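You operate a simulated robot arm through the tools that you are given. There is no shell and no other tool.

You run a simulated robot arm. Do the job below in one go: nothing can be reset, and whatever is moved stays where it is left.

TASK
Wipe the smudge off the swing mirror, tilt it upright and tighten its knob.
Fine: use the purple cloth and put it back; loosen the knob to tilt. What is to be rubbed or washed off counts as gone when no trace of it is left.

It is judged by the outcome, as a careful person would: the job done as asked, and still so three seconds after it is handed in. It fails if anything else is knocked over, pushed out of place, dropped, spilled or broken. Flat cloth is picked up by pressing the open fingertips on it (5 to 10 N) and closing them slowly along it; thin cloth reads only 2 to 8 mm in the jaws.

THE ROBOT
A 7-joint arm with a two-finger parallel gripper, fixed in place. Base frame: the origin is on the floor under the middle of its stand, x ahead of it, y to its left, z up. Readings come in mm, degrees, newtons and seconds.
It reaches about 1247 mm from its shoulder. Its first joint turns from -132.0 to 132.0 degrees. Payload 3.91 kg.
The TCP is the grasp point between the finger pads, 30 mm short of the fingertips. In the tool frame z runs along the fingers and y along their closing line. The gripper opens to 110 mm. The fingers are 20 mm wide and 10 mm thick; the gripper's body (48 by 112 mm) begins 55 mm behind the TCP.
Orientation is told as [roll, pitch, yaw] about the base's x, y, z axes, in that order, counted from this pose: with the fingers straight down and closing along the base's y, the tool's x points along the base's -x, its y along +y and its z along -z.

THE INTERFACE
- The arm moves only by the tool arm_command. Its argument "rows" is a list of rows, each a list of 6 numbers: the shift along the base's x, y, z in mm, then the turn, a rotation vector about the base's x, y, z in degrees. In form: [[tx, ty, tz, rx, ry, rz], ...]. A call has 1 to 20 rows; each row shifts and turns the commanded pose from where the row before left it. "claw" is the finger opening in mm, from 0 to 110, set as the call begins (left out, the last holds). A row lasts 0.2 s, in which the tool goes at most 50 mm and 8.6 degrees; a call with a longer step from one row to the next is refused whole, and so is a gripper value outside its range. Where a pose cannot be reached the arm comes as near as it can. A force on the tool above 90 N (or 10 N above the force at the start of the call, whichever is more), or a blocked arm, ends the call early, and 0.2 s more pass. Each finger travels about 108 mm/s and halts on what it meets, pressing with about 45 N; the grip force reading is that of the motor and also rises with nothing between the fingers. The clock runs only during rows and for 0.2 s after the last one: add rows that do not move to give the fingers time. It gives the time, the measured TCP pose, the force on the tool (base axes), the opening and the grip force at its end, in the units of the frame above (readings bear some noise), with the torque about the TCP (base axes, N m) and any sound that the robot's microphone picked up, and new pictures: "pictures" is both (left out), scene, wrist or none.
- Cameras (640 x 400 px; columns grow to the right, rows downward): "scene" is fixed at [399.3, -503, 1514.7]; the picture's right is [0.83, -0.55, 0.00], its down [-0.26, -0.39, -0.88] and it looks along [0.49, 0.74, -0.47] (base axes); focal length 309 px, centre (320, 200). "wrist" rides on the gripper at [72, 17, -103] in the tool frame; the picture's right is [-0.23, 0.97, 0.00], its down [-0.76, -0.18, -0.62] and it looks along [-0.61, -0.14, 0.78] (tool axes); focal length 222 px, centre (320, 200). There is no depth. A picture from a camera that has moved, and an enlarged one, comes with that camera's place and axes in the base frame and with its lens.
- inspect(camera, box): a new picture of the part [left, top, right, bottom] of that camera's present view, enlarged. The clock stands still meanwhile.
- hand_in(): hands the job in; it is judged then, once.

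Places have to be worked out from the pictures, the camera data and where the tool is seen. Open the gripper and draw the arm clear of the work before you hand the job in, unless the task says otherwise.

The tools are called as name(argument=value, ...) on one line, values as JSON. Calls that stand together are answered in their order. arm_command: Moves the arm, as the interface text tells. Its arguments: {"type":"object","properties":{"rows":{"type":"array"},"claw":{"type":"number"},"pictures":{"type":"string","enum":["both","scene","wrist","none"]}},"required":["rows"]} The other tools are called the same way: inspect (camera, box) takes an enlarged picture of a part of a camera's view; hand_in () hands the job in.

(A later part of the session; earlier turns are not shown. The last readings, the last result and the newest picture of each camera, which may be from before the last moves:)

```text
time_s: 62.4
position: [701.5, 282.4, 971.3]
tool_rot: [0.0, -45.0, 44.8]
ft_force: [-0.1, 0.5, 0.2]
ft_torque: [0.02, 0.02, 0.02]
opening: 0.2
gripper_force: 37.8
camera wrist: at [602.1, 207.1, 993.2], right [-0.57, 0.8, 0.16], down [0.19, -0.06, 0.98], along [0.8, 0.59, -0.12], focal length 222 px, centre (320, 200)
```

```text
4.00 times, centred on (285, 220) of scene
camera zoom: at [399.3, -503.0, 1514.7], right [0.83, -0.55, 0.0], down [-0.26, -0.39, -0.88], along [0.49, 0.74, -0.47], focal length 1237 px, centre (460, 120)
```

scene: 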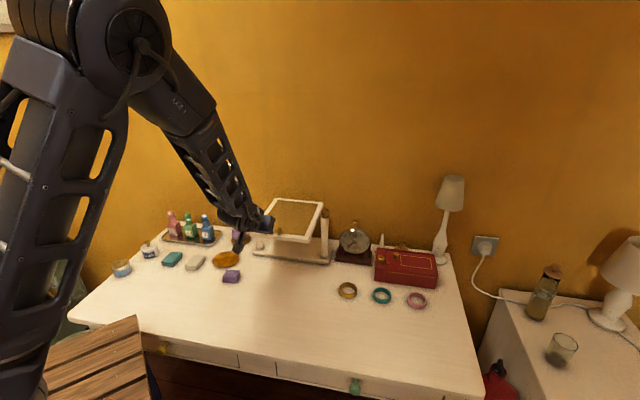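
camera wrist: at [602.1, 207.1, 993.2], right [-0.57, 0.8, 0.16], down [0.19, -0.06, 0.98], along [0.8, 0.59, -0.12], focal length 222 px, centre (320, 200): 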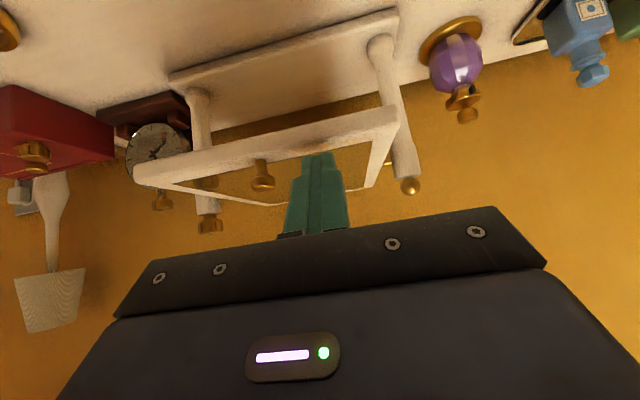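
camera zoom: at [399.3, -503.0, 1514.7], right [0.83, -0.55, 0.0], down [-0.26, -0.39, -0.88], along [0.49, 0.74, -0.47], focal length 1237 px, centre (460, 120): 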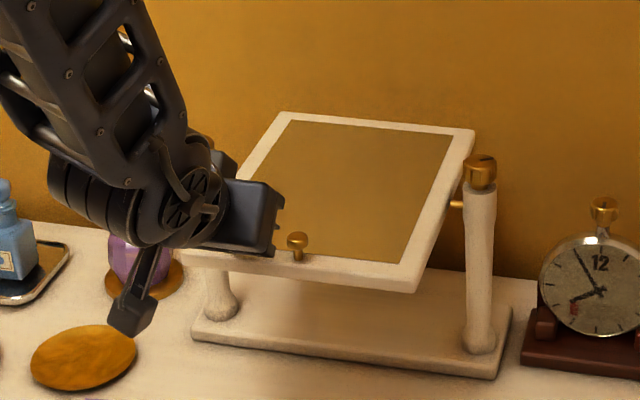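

The fingertips are just above the frame strip, with their shadow visible on it. I'll step down gently and watch the force.

arm_command(rows=[[0, 0, -3, 0, 0, 0], [0, 0, -3, 0, 0, 0], [0, 0, 0, 0, 0, 0]], pictures="none")

arm_command(rows=[[0, 0, -1.5, 0, 0, 0], [0, 0, -1.5, 0, 0, 0], [0, 0, 0, 0, 0, 0]], pictures="none")

```text
time_s: 63.2
position: [701.4, 282.1, 965.1]
tool_rot: [0.0, -45.0, 44.8]
ft_force: [0.6, -0.1, -0.4]
ft_torque: [0.0, 0.0, -0.03]
opening: 0.1
gripper_force: 37.6
```

```text
time_s: 64.0
position: [702.8, 282.1, 963.9]
tool_rot: [0.1, -45.0, 44.9]
ft_force: [-1.5, -2.1, -0.1]
ft_torque: [-0.01, 0.04, 0.04]
opening: 0.0
gripper_force: 37.7
```

arm_command(rows=[[0, 0, -1.5, 0, 0, 0], [0, 0, -1.5, 0, 0, 0], [0, 0, 0, 0, 0, 0]], pictures="scene")

inspect(camera="scene", box=[220, 170, 350, 270])

inspect(camera="wrist", box=[220, 60, 440, 240])

```text
time_s: 64.8
position: [702.9, 282.8, 959.4]
tool_rot: [0.0, -44.9, 44.8]
ft_force: [-2.4, -3.6, -0.2]
ft_torque: [-0.13, 0.05, 0.01]
opening: 0.3
gripper_force: 37.5
```

scene: 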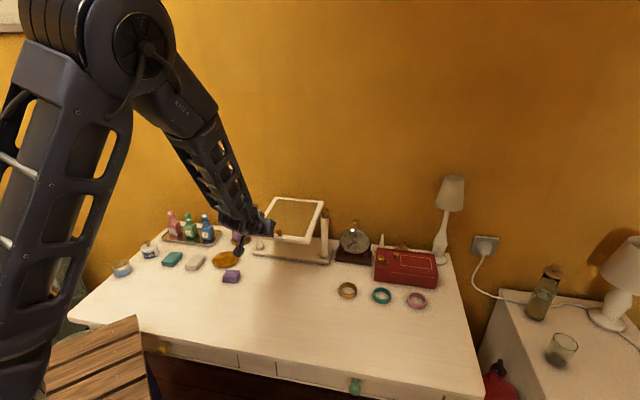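

```text
4.00 times, centred on (285, 220) of scene
camera zoom: at [399.3, -503.0, 1514.7], right [0.83, -0.55, 0.0], down [-0.26, -0.39, -0.88], along [0.49, 0.74, -0.47], focal length 1237 px, centre (460, 120)
```

zoom: 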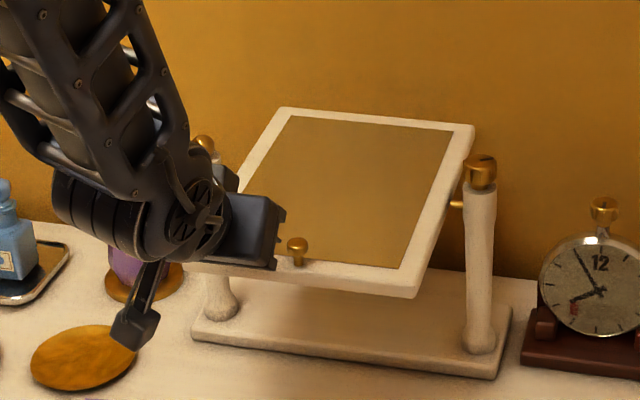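

```text
2.22 times, centred on (330, 150) of wrist
camera zoom: at [602.5, 207.0, 981.3], right [-0.57, 0.8, 0.16], down [0.2, -0.06, 0.98], along [0.8, 0.59, -0.12], focal length 494 px, centre (298, 311)
```

zoom: 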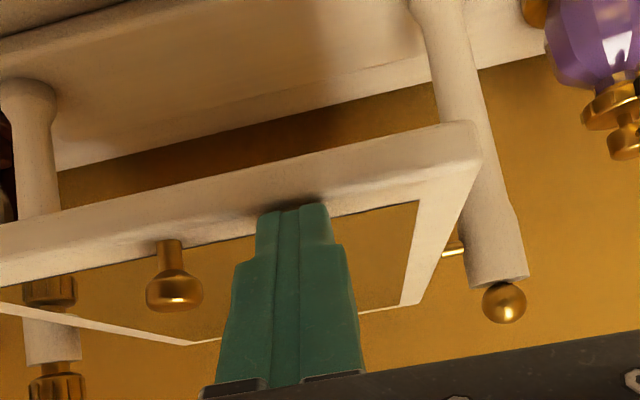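

The mirror is loose: it has tilted about 3° under only 4 N. I'll continue slowly along the arc towards θ≈15°.

arm_command(rows=[[0.27, 0.27, -4.9, 0, 0, 0], [0.27, 0.27, -4.9, 0, 0, 0], [0.27, 0.27, -4.9, 0, 0, 0], [0.27, 0.27, -4.9, 0, 0, 0], [0.27, 0.27, -4.9, 0, 0, 0], [0.27, 0.27, -4.8, 0, 0, 0], [0, 0, 0, 0, 0, 0]])

inspect(camera="scene", box=[220, 170, 350, 270])

inspect(camera="wrist", box=[220, 60, 440, 240])

```text
time_s: 66.4
position: [705.4, 285.1, 929.7]
tool_rot: [0.1, -45.0, 44.8]
ft_force: [-0.3, -0.5, 0.0]
ft_torque: [-0.04, 0.03, 0.03]
opening: 0.0
gripper_force: 37.7
camera wrist: at [604.6, 208.9, 952.2], right [-0.57, 0.8, 0.16], down [0.19, -0.06, 0.98], along [0.8, 0.59, -0.12], focal length 222 px, centre (320, 200)
```

scene: 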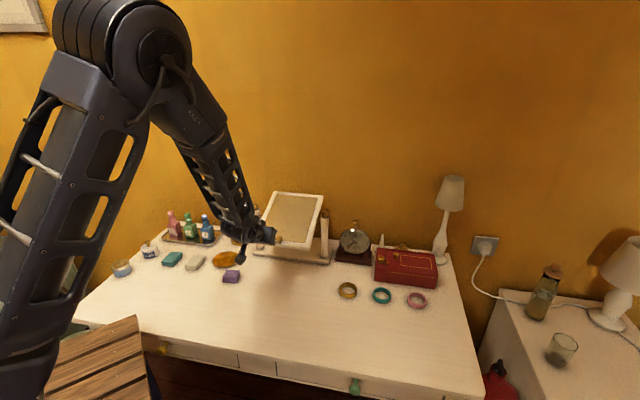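
wrist: 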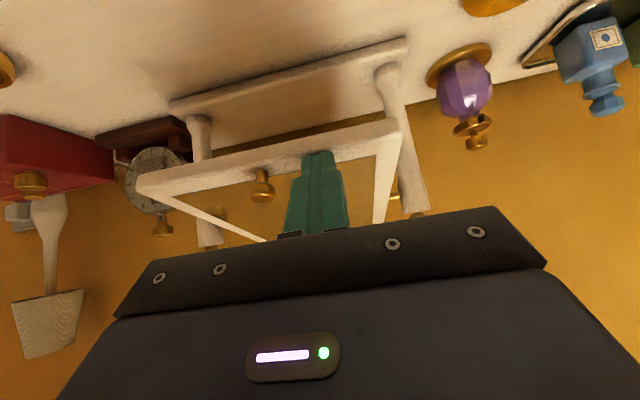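

```text
4.00 times, centred on (285, 220) of scene
camera zoom: at [399.3, -503.0, 1514.7], right [0.83, -0.55, 0.0], down [-0.26, -0.39, -0.88], along [0.49, 0.74, -0.47], focal length 1237 px, centre (460, 120)
```

zoom: 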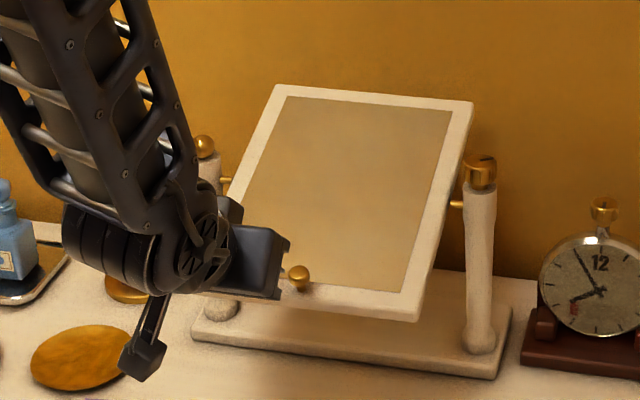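

```text
2.22 times, centred on (330, 150) of wrist
camera zoom: at [604.6, 208.9, 952.2], right [-0.57, 0.8, 0.16], down [0.19, -0.06, 0.98], along [0.8, 0.59, -0.12], focal length 494 px, centre (298, 311)
```

zoom: 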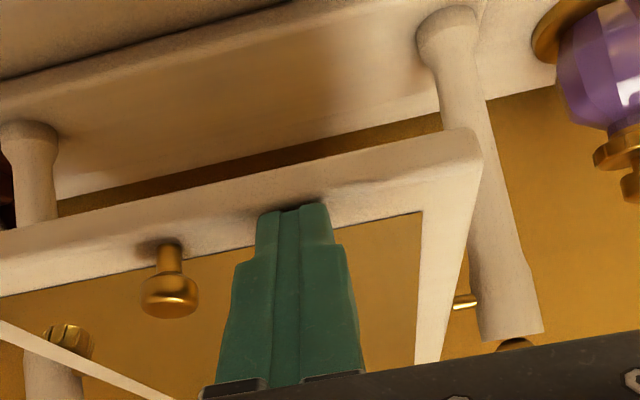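

The mirror follows smoothly at about 15° with negligible force. I'll continue along the arc to 45°.

arm_command(rows=[[1.28, 1.27, -5.1, 0, 0, 0], [1.28, 1.27, -5.1, 0, 0, 0], [1.28, 1.27, -5.1, 0, 0, 0], [1.28, 1.27, -5.1, 0, 0, 0], [1.28, 1.27, -5.2, 0, 0, 0], [1.28, 1.27, -5.2, 0, 0, 0], [2.19, 2.17, -4.5, 0, 0, 0], [2.19, 2.17, -4.5, 0, 0, 0], [2.19, 2.17, -4.5, 0, 0, 0], [2.19, 2.17, -4.5, 0, 0, 0], [2.19, 2.17, -4.5, 0, 0, 0], [2.19, 2.17, -4.5, 0, 0, 0], [0, 0, 0, 0, 0, 0]])

inspect(camera="scene", box=[220, 160, 350, 270])

inspect(camera="wrist", box=[220, 60, 440, 240])

```text
time_s: 69.2
position: [726.2, 306.1, 874.2]
tool_rot: [0.0, -45.0, 44.8]
ft_force: [0.0, -0.2, -0.8]
ft_torque: [-0.03, 0.01, -0.01]
opening: 0.0
gripper_force: 38.3
camera wrist: at [624.8, 230.6, 894.5], right [-0.57, 0.8, 0.16], down [0.19, -0.06, 0.98], along [0.8, 0.59, -0.12], focal length 222 px, centre (320, 200)
```

scene: 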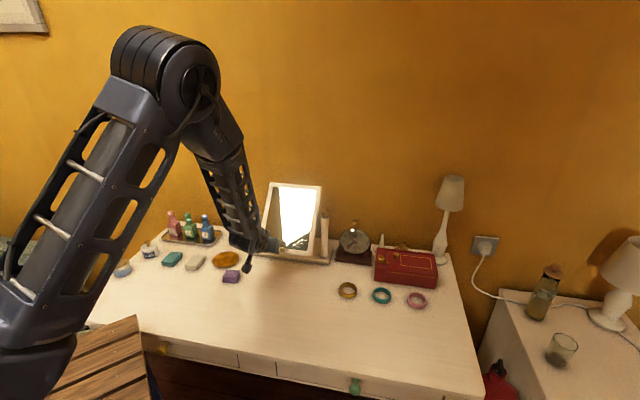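
wrist: 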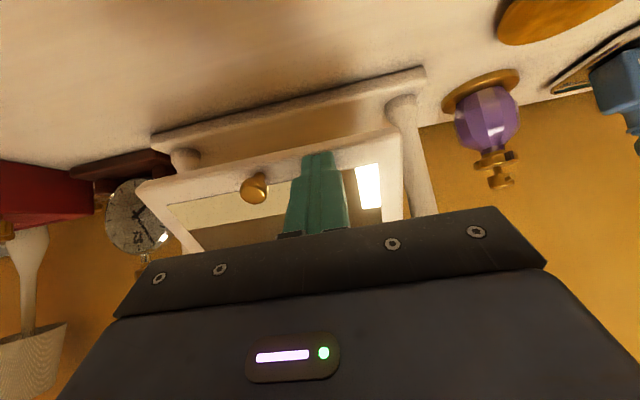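

```text
3.64 times, centred on (285, 215) of scene
camera zoom: at [399.3, -503.0, 1514.7], right [0.83, -0.55, 0.0], down [-0.26, -0.39, -0.88], along [0.49, 0.74, -0.47], focal length 1125 px, centre (447, 146)
```

zoom: 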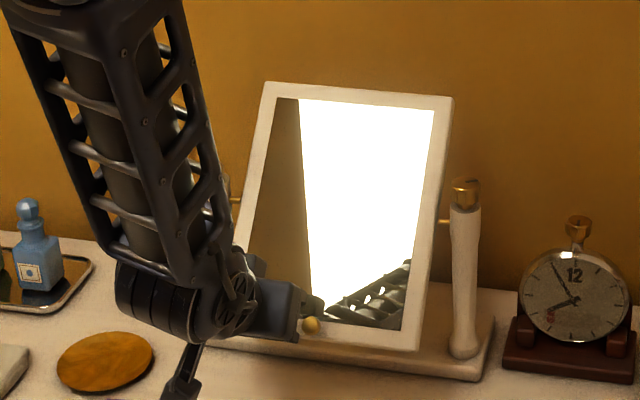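

```text
2.22 times, centred on (330, 150) of wrist
camera zoom: at [624.8, 230.6, 894.5], right [-0.57, 0.8, 0.16], down [0.19, -0.06, 0.98], along [0.8, 0.59, -0.12], focal length 494 px, centre (298, 311)
```

zoom: 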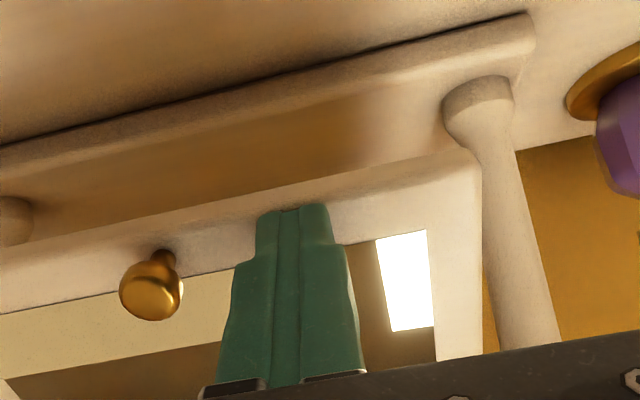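

The mirror is at roughly 50°. I'll continue along the arc to about 75°, then measure.

arm_command(rows=[[2.6, 2.59, -3.2, 0, 0, 0], [2.6, 2.59, -3.2, 0, 0, 0], [2.6, 2.59, -3.2, 0, 0, 0], [2.6, 2.59, -3.2, 0, 0, 0], [2.6, 2.59, -3.2, 0, 0, 0], [2.6, 2.59, -3.2, 0, 0, 0], [3.11, 3.09, -2.15, 0, 0, 0], [3.11, 3.09, -2.15, 0, 0, 0], [3.11, 3.09, -2.15, 0, 0, 0], [3.11, 3.09, -2.15, 0, 0, 0], [0, 0, 0, 0, 0, 0]])

inspect(camera="scene", box=[220, 160, 350, 270])

inspect(camera="wrist", box=[100, 60, 440, 240])

```text
time_s: 71.6
position: [753.0, 333.8, 845.1]
tool_rot: [0.0, -45.0, 44.8]
ft_force: [-0.6, 0.1, 0.1]
ft_torque: [-0.04, -0.02, -0.01]
opening: 0.0
gripper_force: 37.7
camera wrist: at [653.7, 259.1, 866.8], right [-0.57, 0.8, 0.16], down [0.19, -0.06, 0.98], along [0.8, 0.59, -0.12], focal length 222 px, centre (320, 200)
```

scene: 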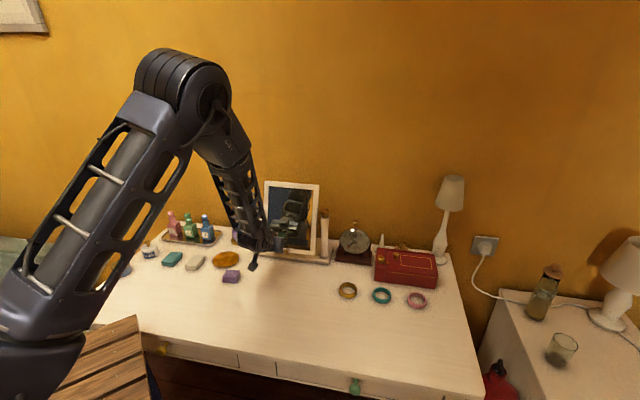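
wrist: 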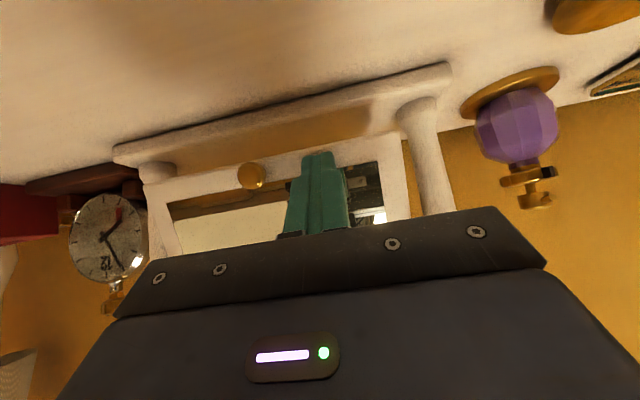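

```text
3.64 times, centred on (285, 215) of scene
camera zoom: at [399.3, -503.0, 1514.7], right [0.83, -0.55, 0.0], down [-0.26, -0.39, -0.88], along [0.49, 0.74, -0.47], focal length 1125 px, centre (447, 146)
```

zoom: 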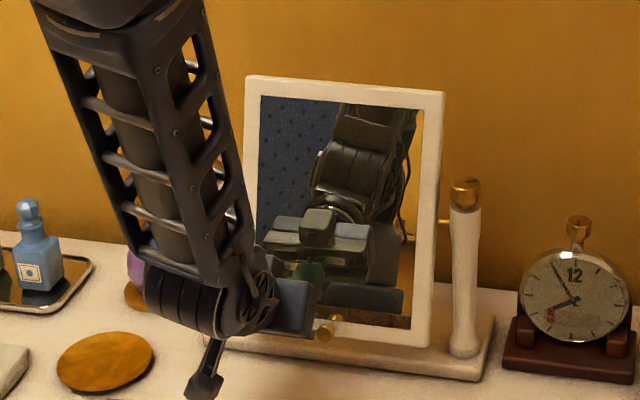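

```text
1.88 times, centred on (270, 150) of wrist
camera zoom: at [653.7, 259.1, 866.8], right [-0.57, 0.8, 0.16], down [0.19, -0.06, 0.98], along [0.8, 0.59, -0.12], focal length 418 px, centre (414, 294)
```

zoom: 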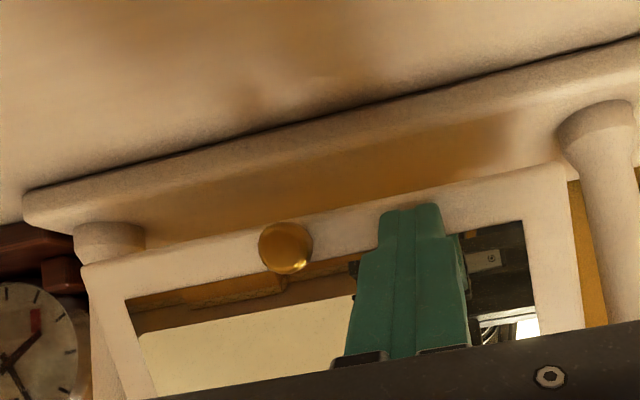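

From the scene view the mirror is now at about 74°. I'll nudge it on toward 82° with gentle steps and measure again.

arm_command(rows=[[2.24, 2.23, -1.13, 0, 0, 0], [2.24, 2.23, -1.13, 0, 0, 0], [2.24, 2.23, -1.13, 0, 0, 0], [2.24, 2.23, -1.13, 0, 0, 0], [2.24, 2.23, -1.13, 0, 0, 0], [2.24, 2.23, -1.13, 0, 0, 0], [2.24, 2.23, -1.13, 0, 0, 0], [0, 0, 0, 0, 0, 0]])

inspect(camera="scene", box=[220, 160, 350, 270])

inspect(camera="wrist", box=[100, 60, 440, 240])

```text
time_s: 73.4
position: [768.3, 349.2, 837.4]
tool_rot: [0.0, -45.0, 44.7]
ft_force: [0.0, 0.0, 0.4]
ft_torque: [-0.01, 0.0, 0.03]
opening: 0.3
gripper_force: 37.6
camera wrist: at [668.2, 273.8, 859.8], right [-0.57, 0.8, 0.16], down [0.19, -0.06, 0.98], along [0.8, 0.59, -0.12], focal length 222 px, centre (320, 200)
```

scene: 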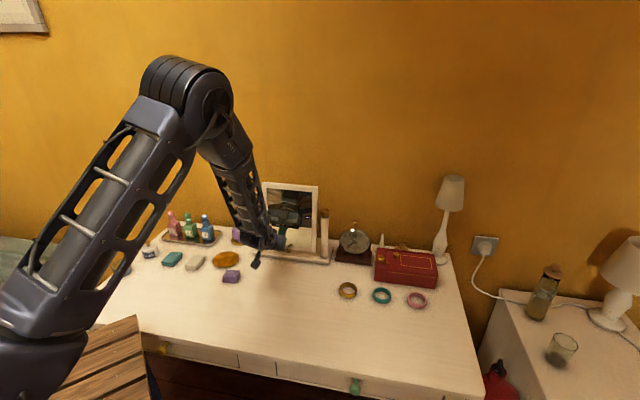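
wrist: 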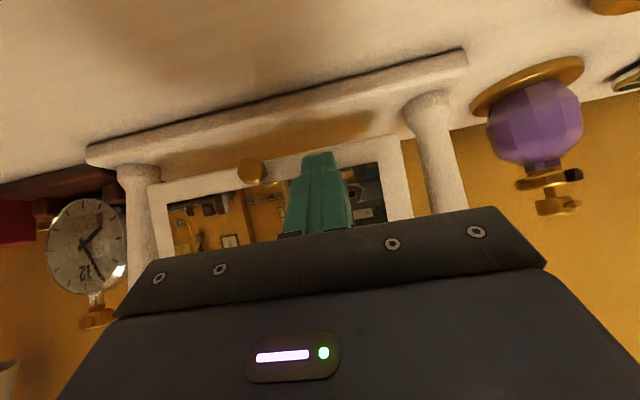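

```text
3.64 times, centred on (285, 215) of scene
camera zoom: at [399.3, -503.0, 1514.7], right [0.83, -0.55, 0.0], down [-0.26, -0.39, -0.88], along [0.49, 0.74, -0.47], focal length 1125 px, centre (447, 146)
```

zoom: 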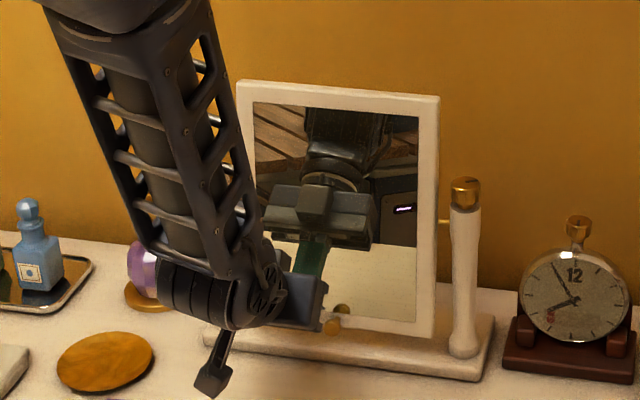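

```text
1.88 times, centred on (270, 150) of wrist
camera zoom: at [668.2, 273.8, 859.8], right [-0.57, 0.8, 0.16], down [0.19, -0.06, 0.98], along [0.8, 0.59, -0.12], focal length 418 px, centre (414, 294)
```

zoom: 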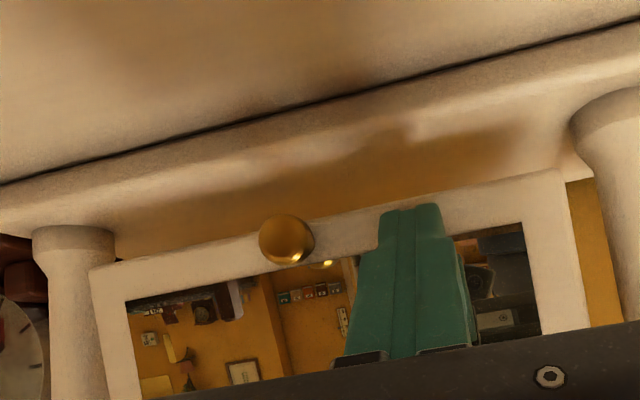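

Estimated at about 85°. I'll zoom on the wrist camera's own reflection, which gives a precise measure of the remaining tilt.

inspect(camera="wrist", box=[320, 160, 420, 230])

```text
5.71 times, centred on (370, 195) of wrist
camera zoom: at [668.2, 273.8, 859.8], right [-0.57, 0.8, 0.16], down [0.19, -0.06, 0.98], along [0.8, 0.59, -0.12], focal length 1269 px, centre (34, 229)
```

zoom: 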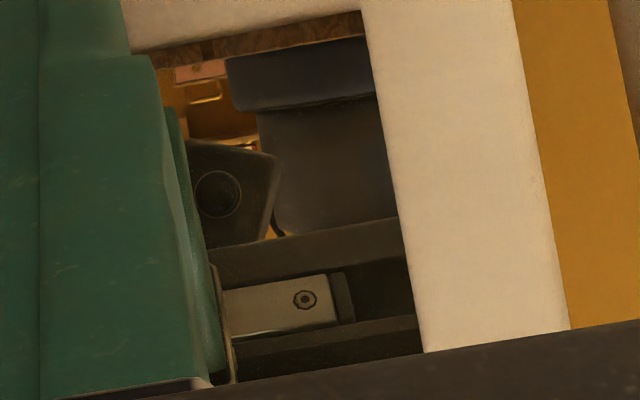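

The camera's reflection sits 7.1° below horizontal, so the mirror is at about 83° with no twist. I'll advance about 13.5 mm more at the contact and measure again.

arm_command(rows=[[1.6, 1.59, -0.3, 0, 0, 0], [1.6, 1.59, -0.3, 0, 0, 0], [1.6, 1.59, -0.3, 0, 0, 0], [1.6, 1.59, -0.3, 0, 0, 0], [1.6, 1.59, -0.3, 0, 0, 0], [1.6, 1.59, -0.3, 0, 0, 0], [0, 0, 0, 0, 0, 0]])

inspect(camera="wrist", box=[320, 160, 420, 230])

inspect(camera="scene", box=[220, 160, 350, 270])

```text
time_s: 75.0
position: [777.4, 359.2, 836.0]
tool_rot: [0.1, -45.0, 44.7]
ft_force: [-1.4, -1.3, -0.6]
ft_torque: [-0.03, 0.04, -0.01]
opening: 0.0
gripper_force: 38.2
camera wrist: at [677.7, 283.4, 857.8], right [-0.57, 0.8, 0.16], down [0.19, -0.06, 0.98], along [0.8, 0.59, -0.12], focal length 222 px, centre (320, 200)
```

scene: 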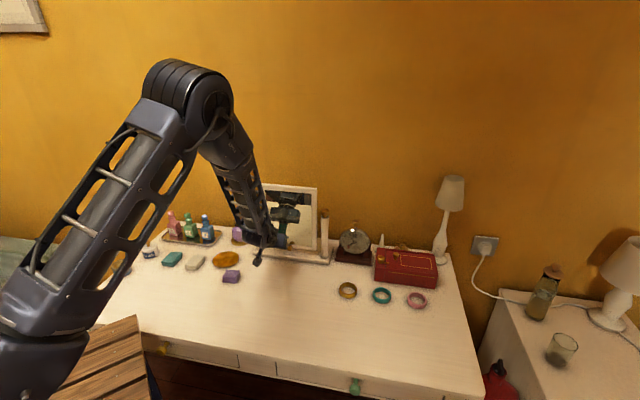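
wrist: 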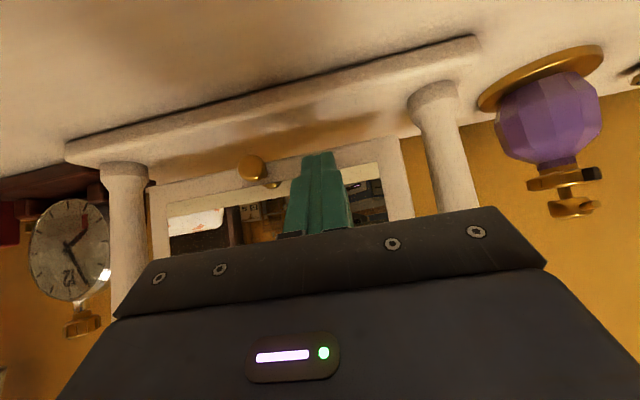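

```text
5.71 times, centred on (370, 195) of wrist
camera zoom: at [677.7, 283.4, 857.8], right [-0.57, 0.8, 0.16], down [0.19, -0.06, 0.98], along [0.8, 0.59, -0.12], focal length 1269 px, centre (34, 229)
```

zoom: 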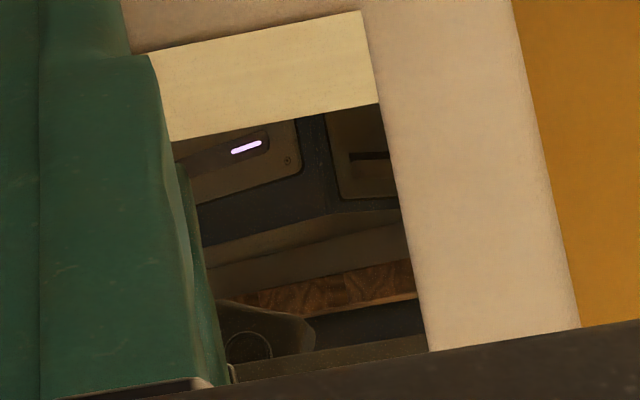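

```text
3.64 times, centred on (285, 215) of scene
camera zoom: at [399.3, -503.0, 1514.7], right [0.83, -0.55, 0.0], down [-0.26, -0.39, -0.88], along [0.49, 0.74, -0.47], focal length 1125 px, centre (447, 146)
```

zoom: 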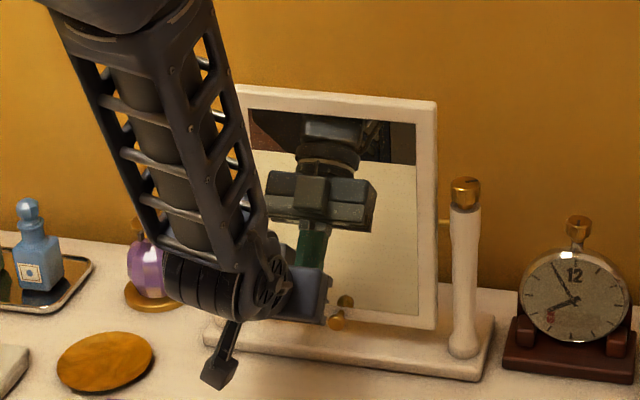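

The camera's reflection is now on the horizontal, 0.1° off, so the mirror is upright. I'll back the fingers straight away from it and re-check that it stays put.

arm_command(rows=[[-1.4, -1.4, 0, 0, 0, 0], [-3.5, -3.5, 0, 0, 0, 0], [-10.6, -10.6, 0, 0, 0, 0], [-14.2, -14.1, 0, 0, 0, 0], [-14.2, -14.1, 5, 0, 0, 0], [-14.2, -14.1, 10, 0, 0, 0], [0, 0, 0, 0, 0, 0]])

inspect(camera="wrist", box=[120, 100, 440, 240])

inspect(camera="scene", box=[220, 160, 350, 270])

```text
time_s: 76.6
position: [720.2, 301.1, 850.8]
tool_rot: [0.0, -45.0, 45.0]
ft_force: [0.2, 0.1, -0.7]
ft_torque: [-0.02, 0.03, 0.02]
opening: 0.0
gripper_force: 37.8
camera wrist: at [620.3, 225.3, 872.9], right [-0.57, 0.8, 0.16], down [0.19, -0.06, 0.98], along [0.8, 0.59, -0.12], focal length 222 px, centre (320, 200)
```

scene: 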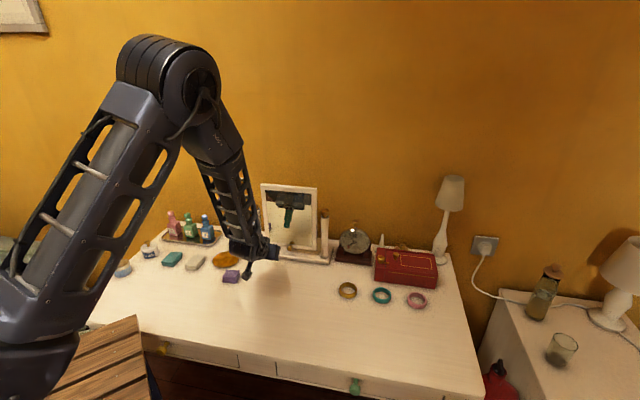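
wrist: 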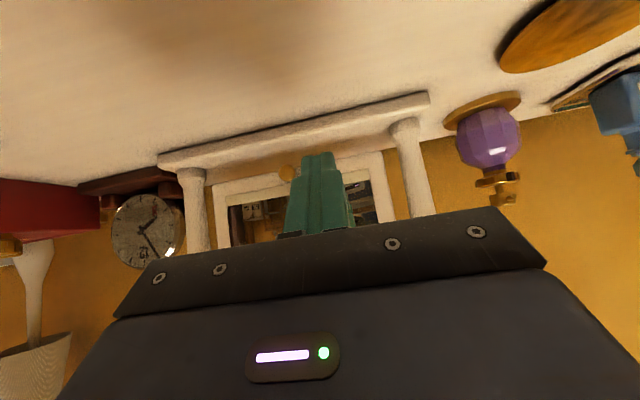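

```text
2.00 times, centred on (280, 170) of wrist
camera zoom: at [620.3, 225.3, 872.9], right [-0.57, 0.8, 0.16], down [0.19, -0.06, 0.98], along [0.8, 0.59, -0.12], focal length 444 px, centre (400, 260)
```

zoom: 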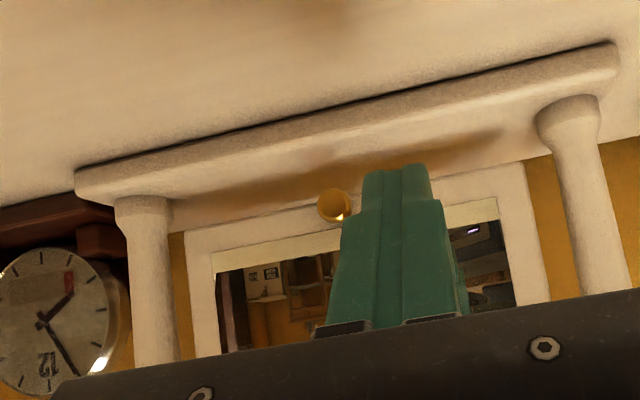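

```text
3.64 times, centred on (285, 215) of scene
camera zoom: at [399.3, -503.0, 1514.7], right [0.83, -0.55, 0.0], down [-0.26, -0.39, -0.88], along [0.49, 0.74, -0.47], focal length 1125 px, centre (447, 146)
```

zoom: 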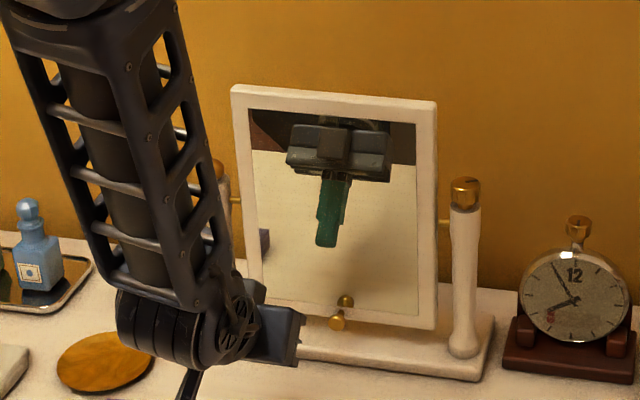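

inspect(camera="wrist", box=[335, 190, 395, 235])

```text
8.89 times, centred on (365, 212) of wrist
camera zoom: at [620.3, 225.3, 872.9], right [-0.57, 0.8, 0.16], down [0.19, -0.06, 0.98], along [0.8, 0.59, -0.12], focal length 1974 px, centre (-80, 89)
```

zoom: 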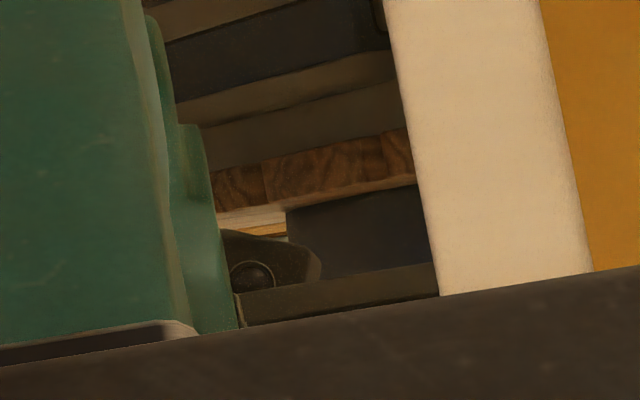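

It's confirmed upright at 90.1° and it stays there on its own. Next is tightening. With the mirror upright its edge is only about 30 mm from the knob, so I'll lean the gripper 20° outward and turn in limited strokes. First I'll rise, untilt, and go above the knob.

arm_command(rows=[[0, 0, 30, 0, 0, 0], [0, 0, 45, 0, 0, 0], [0, 0, 32.5, -5.29, 5.32, 0], [0, 0, 32.5, -5.29, 5.32, 0], [0, 0, 32.5, -5.29, 5.32, 0], [0, 0, 32.5, -5.29, 5.32, 0], [0, 0, 32.5, -5.29, 5.32, 0], [0, 0, 32.5, -5.29, 5.32, 0], [30.3, -5.5, 0, 0, 0, -7.83], [30.3, -5.5, 0, 0, 0, -7.83], [30.3, -5.5, 0, 0, 0, -7.83], [30.3, -5.5, 0, 0, 0, -7.83], [30.3, -5.5, 0, 0, 0, -7.83], [30.3, -5.5, 0, 0, 0, -7.83], [30.1, -5.4, 0, 0, 0, -7.82], [0, 0, 0, 1.157, 6.567, 0], [0, 0, 0, 1.157, 6.567, 0], [0, 0, 0, 1.157, 6.567, 0], [0, 0, 0, 0, 0, 0]], claw=44)

inspect(camera="scene", box=[230, 130, 370, 270])

inspect(camera="wrist", box=[200, 60, 440, 240])

```text
time_s: 80.6
position: [930.9, 261.1, 1120.1]
tool_rot: [0.0, 20.1, -10.0]
ft_force: [-0.4, 0.0, -0.5]
ft_torque: [0.0, -0.03, 0.01]
opening: 43.9
gripper_force: 0.1
camera wrist: at [902.2, 284.2, 1242.6], right [0.38, 0.92, -0.08], down [0.88, -0.34, 0.32], along [0.27, -0.19, -0.94], focal length 222 px, centre (320, 200)
```

scene: 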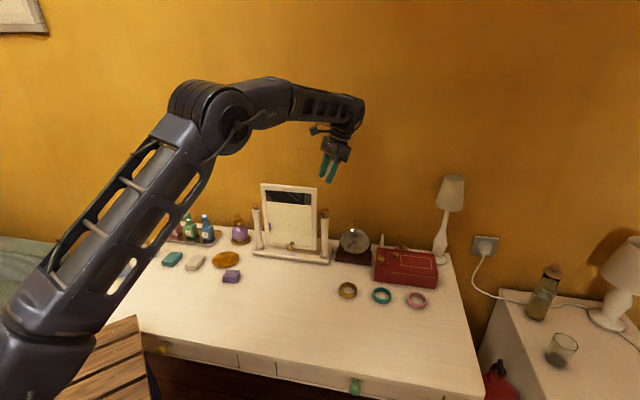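
wrist: 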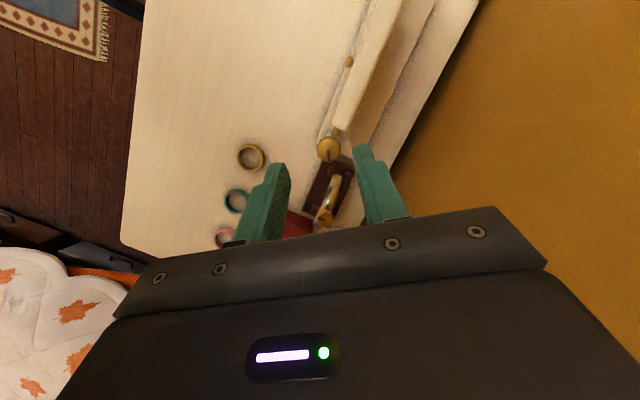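

```text
2.86 times, centred on (300, 200) of scene
camera zoom: at [399.3, -503.0, 1514.7], right [0.83, -0.55, 0.0], down [-0.26, -0.39, -0.88], along [0.49, 0.74, -0.47], focal length 884 px, centre (377, 200)
```

zoom: 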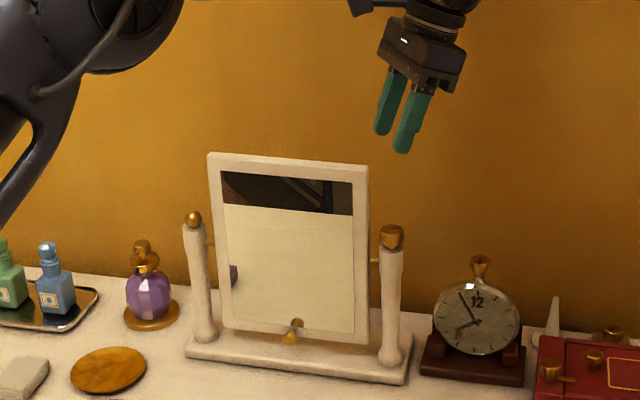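

```text
2.22 times, centred on (320, 150) of wrist
camera zoom: at [902.2, 284.2, 1242.6], right [0.38, 0.92, -0.08], down [0.88, -0.34, 0.32], along [0.27, -0.19, -0.94], focal length 494 px, centre (320, 311)
```

zoom: 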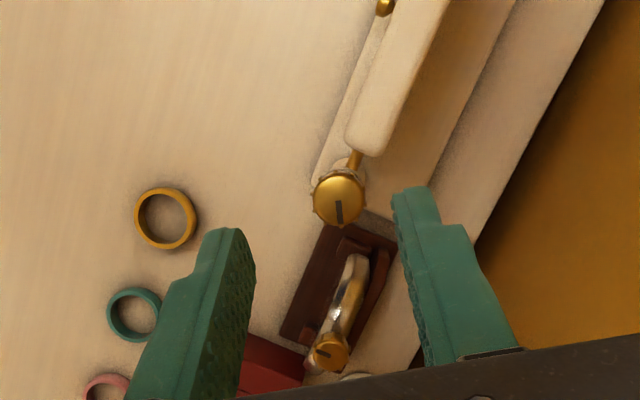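

The knob lines up within 1 mm of plan, and the mirror remains upright. I'll descend to just above the knob with a narrower opening and check clearances.

arm_command(rows=[[0, 0, -30, 0, 0, 0], [0, 0, -40, 0, 0, 0], [0, 0, -25, 0, 0, 0], [0, 0, -13, 0, 0, 0], [0, 0, 0, 0, 0, 0]], claw=40)

inspect(camera="scene", box=[290, 160, 350, 225])

inspect(camera="wrist", box=[200, 60, 440, 240])

```text
time_s: 81.8
position: [930.2, 262.5, 1012.5]
tool_rot: [0.0, 20.1, -10.0]
ft_force: [-0.7, -0.2, -0.1]
ft_torque: [-0.01, 0.02, 0.0]
opening: 40.3
gripper_force: 0.1
camera wrist: at [901.9, 284.6, 1134.5], right [0.38, 0.92, -0.08], down [0.88, -0.34, 0.32], along [0.27, -0.19, -0.94], focal length 222 px, centre (320, 200)
```

scene: 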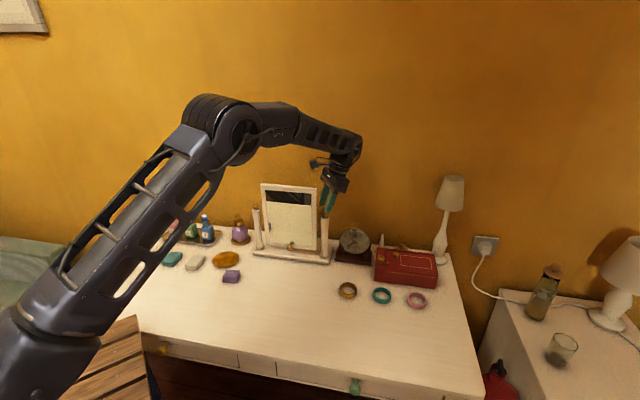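
wrist: 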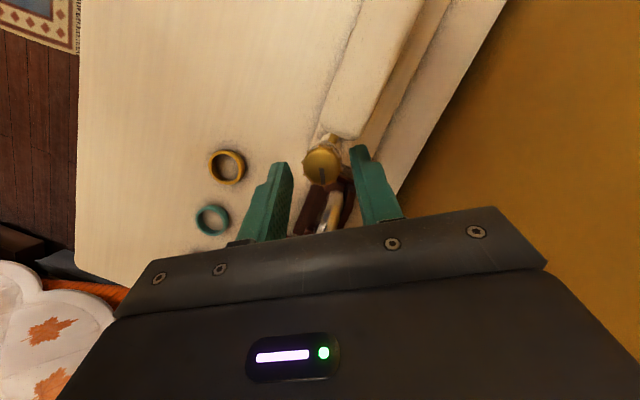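

```text
6.15 times, centred on (320, 192) of scene
camera zoom: at [399.3, -503.0, 1514.7], right [0.83, -0.55, 0.0], down [-0.26, -0.39, -0.88], along [0.49, 0.74, -0.47], focal length 1903 px, centre (320, 246)
```

zoom: 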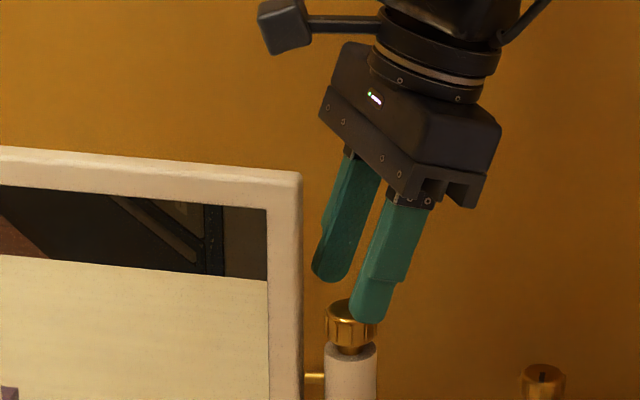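

```text
2.22 times, centred on (320, 150) of wrist
camera zoom: at [901.9, 284.6, 1134.5], right [0.38, 0.92, -0.08], down [0.88, -0.34, 0.32], along [0.27, -0.19, -0.94], focal length 494 px, centre (320, 311)
```

zoom: 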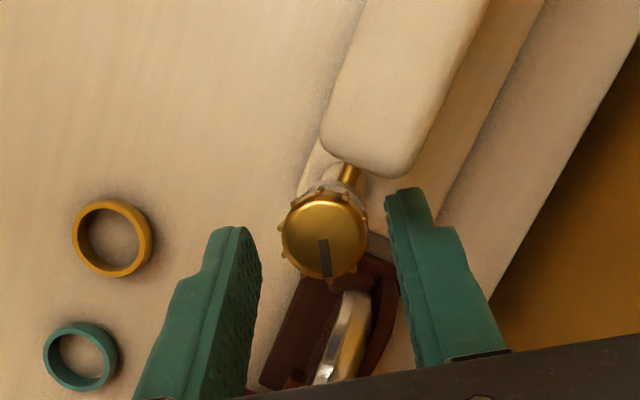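

Clearances look fine and the knob is centred. I'll descend the last 26 mm around the knob.

arm_command(rows=[[0, 0, -8, 0, 0, 0], [0, 0, -8, 0, 0, 0], [0, 0, -6, 0, 0, 0], [0, 0, -4, 0, 0, 0], [0, 0, 0, 0, 0, 0]])

inspect(camera="scene", box=[290, 165, 350, 230])

inspect(camera="wrist", box=[200, 60, 440, 240])

```text
time_s: 83.0
position: [930.5, 263.2, 987.5]
tool_rot: [0.0, 19.9, -9.9]
ft_force: [-0.1, 0.3, 0.5]
ft_torque: [0.02, 0.02, 0.03]
opening: 40.1
gripper_force: 0.1
camera wrist: at [902.3, 284.9, 1109.1], right [0.38, 0.92, -0.08], down [0.88, -0.34, 0.32], along [0.27, -0.19, -0.94], focal length 222 px, centre (320, 200)
```

scene: 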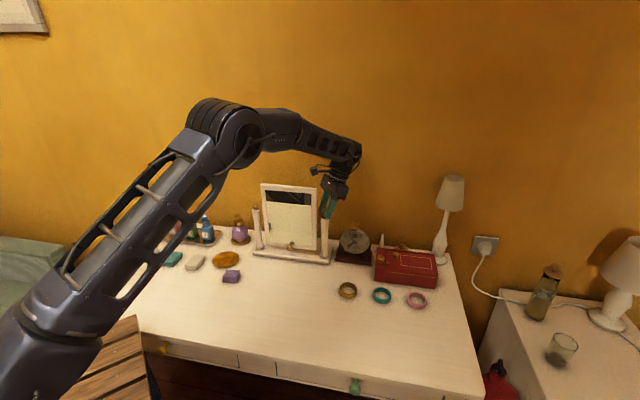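
wrist: 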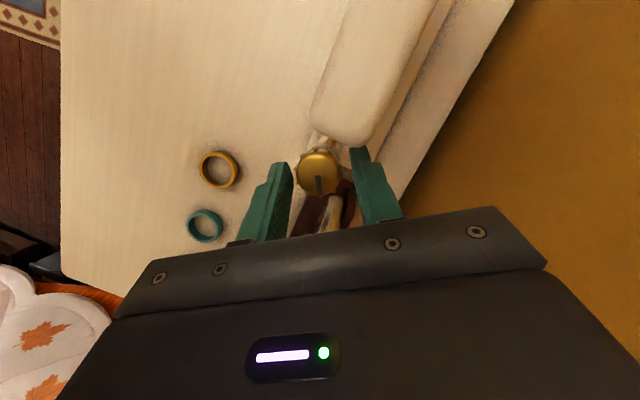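

```text
6.15 times, centred on (320, 198) of scene
camera zoom: at [399.3, -503.0, 1514.7], right [0.83, -0.55, 0.0], down [-0.26, -0.39, -0.88], along [0.49, 0.74, -0.47], focal length 1903 px, centre (320, 215)
```

zoom: 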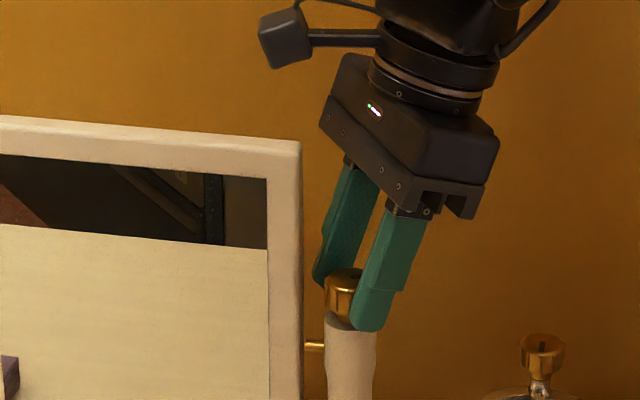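

```text
2.22 times, centred on (320, 150) of wrist
camera zoom: at [902.3, 284.9, 1109.1], right [0.38, 0.92, -0.08], down [0.88, -0.34, 0.32], along [0.27, -0.19, -0.94], focal length 494 px, centre (320, 311)
```

zoom: 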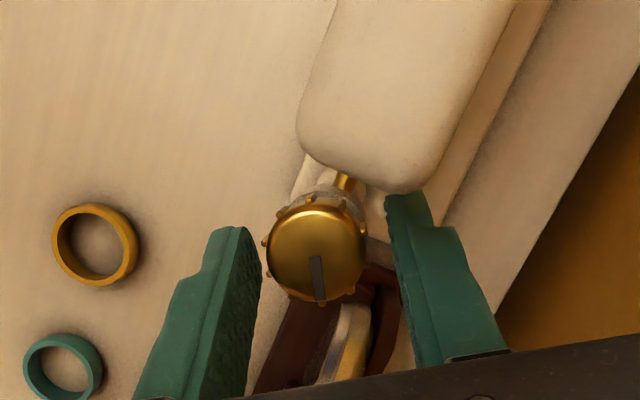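

The knob is between the fingers and the mirror edge is clear. I'll close on the knob.

arm_command(rows=[[-0.1, -0.5, 0, 0, 0, 0], [0, 0, 0, 0, 0, 0], [0, 0, 0, 0, 0, 0]], claw=10, pictures="wrist")

inspect(camera="wrist", box=[200, 60, 440, 240])

inspect(camera="scene", box=[290, 165, 350, 230])

```text
time_s: 83.8
position: [930.8, 261.4, 987.3]
tool_rot: [0.0, 20.1, -10.0]
ft_force: [-10.0, -2.2, -1.7]
ft_torque: [-0.12, -0.18, 0.04]
opening: 29.6
gripper_force: 45.0
camera wrist: at [902.4, 284.1, 1109.1], right [0.38, 0.92, -0.08], down [0.88, -0.34, 0.32], along [0.27, -0.19, -0.94], focal length 222 px, centre (320, 200)
```

wrist: 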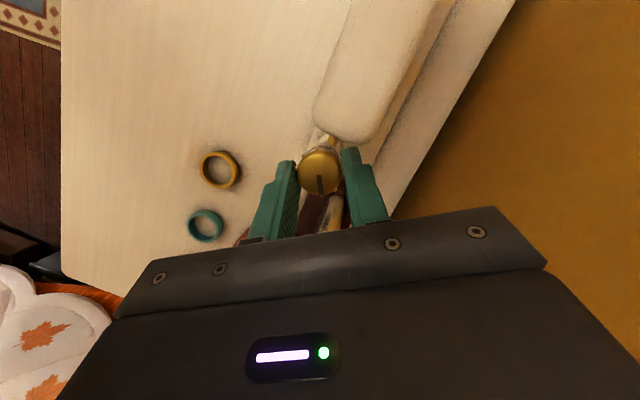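

```text
2.22 times, centred on (320, 150) of wrist
camera zoom: at [902.4, 284.1, 1109.1], right [0.38, 0.92, -0.08], down [0.88, -0.34, 0.32], along [0.27, -0.19, -0.94], focal length 494 px, centre (320, 311)
```

zoom: 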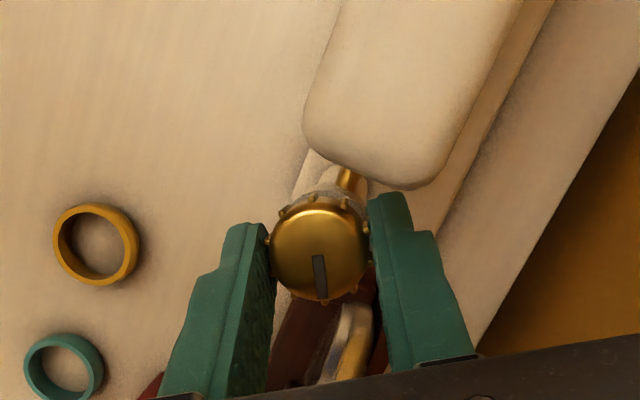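

```text
6.15 times, centred on (320, 198) of scene
camera zoom: at [399.3, -503.0, 1514.7], right [0.83, -0.55, 0.0], down [-0.26, -0.39, -0.88], along [0.49, 0.74, -0.47], focal length 1903 px, centre (320, 215)
```

zoom: 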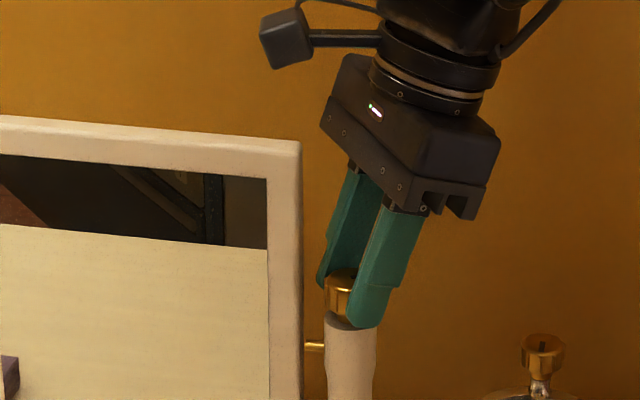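

Gripped at 29.6 mm. I'll turn clockwise (tightening) by the first 12°, rotating about the knob's vertical axis, and check the load.

arm_command(rows=[[-0.45, -0.66, 0, 0, 0, -6], [-0.42, -0.64, 0, 0, 0, -6], [0, 0, 0, 0, 0, 0]], pictures="wrist")

inspect(camera="wrist", box=[200, 60, 440, 240])

```text
time_s: 84.6
position: [931.3, 259.8, 986.9]
tool_rot: [0.0, 20.1, -22.0]
ft_force: [1.2, 0.5, -0.6]
ft_torque: [0.03, -0.42, -0.03]
opening: 29.8
gripper_force: 44.6
camera wrist: at [907.1, 288.4, 1109.1], right [0.56, 0.82, -0.08], down [0.79, -0.51, 0.33], along [0.23, -0.24, -0.94], focal length 222 px, centre (320, 200)
```

wrist: 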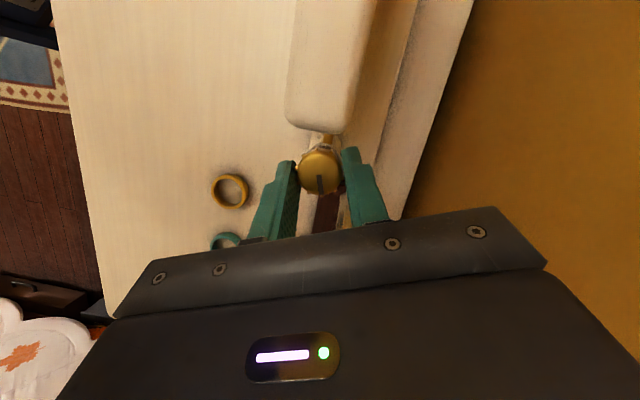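

```text
2.22 times, centred on (320, 150) of wrist
camera zoom: at [907.1, 288.4, 1109.1], right [0.56, 0.82, -0.08], down [0.79, -0.51, 0.33], along [0.23, -0.24, -0.94], focal length 494 px, centre (320, 311)
```

zoom: 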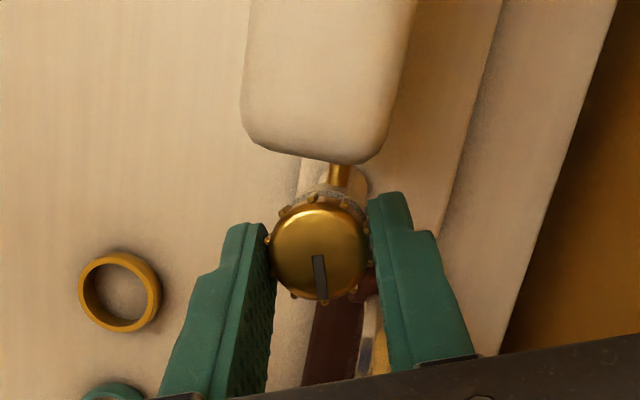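

The knob follows with hardly any side load. I'll continue clockwise.

arm_command(rows=[[-0.29, -0.62, 0, 0, 0, -6], [-0.35, -0.58, 0, 0, 0, -6], [-0.41, -0.54, 0, 0, 0, -6], [-0.46, -0.5, 0, 0, 0, -6], [-0.51, -0.45, 0, 0, 0, -6], [0, 0, 0, 0, 0, 0]], pictures="none")

```text
time_s: 86.0
position: [928.9, 257.6, 988.2]
tool_rot: [0.1, 20.0, -52.0]
ft_force: [-6.3, -2.6, 2.0]
ft_torque: [0.04, 0.14, 0.06]
opening: 29.6
gripper_force: 45.0
```

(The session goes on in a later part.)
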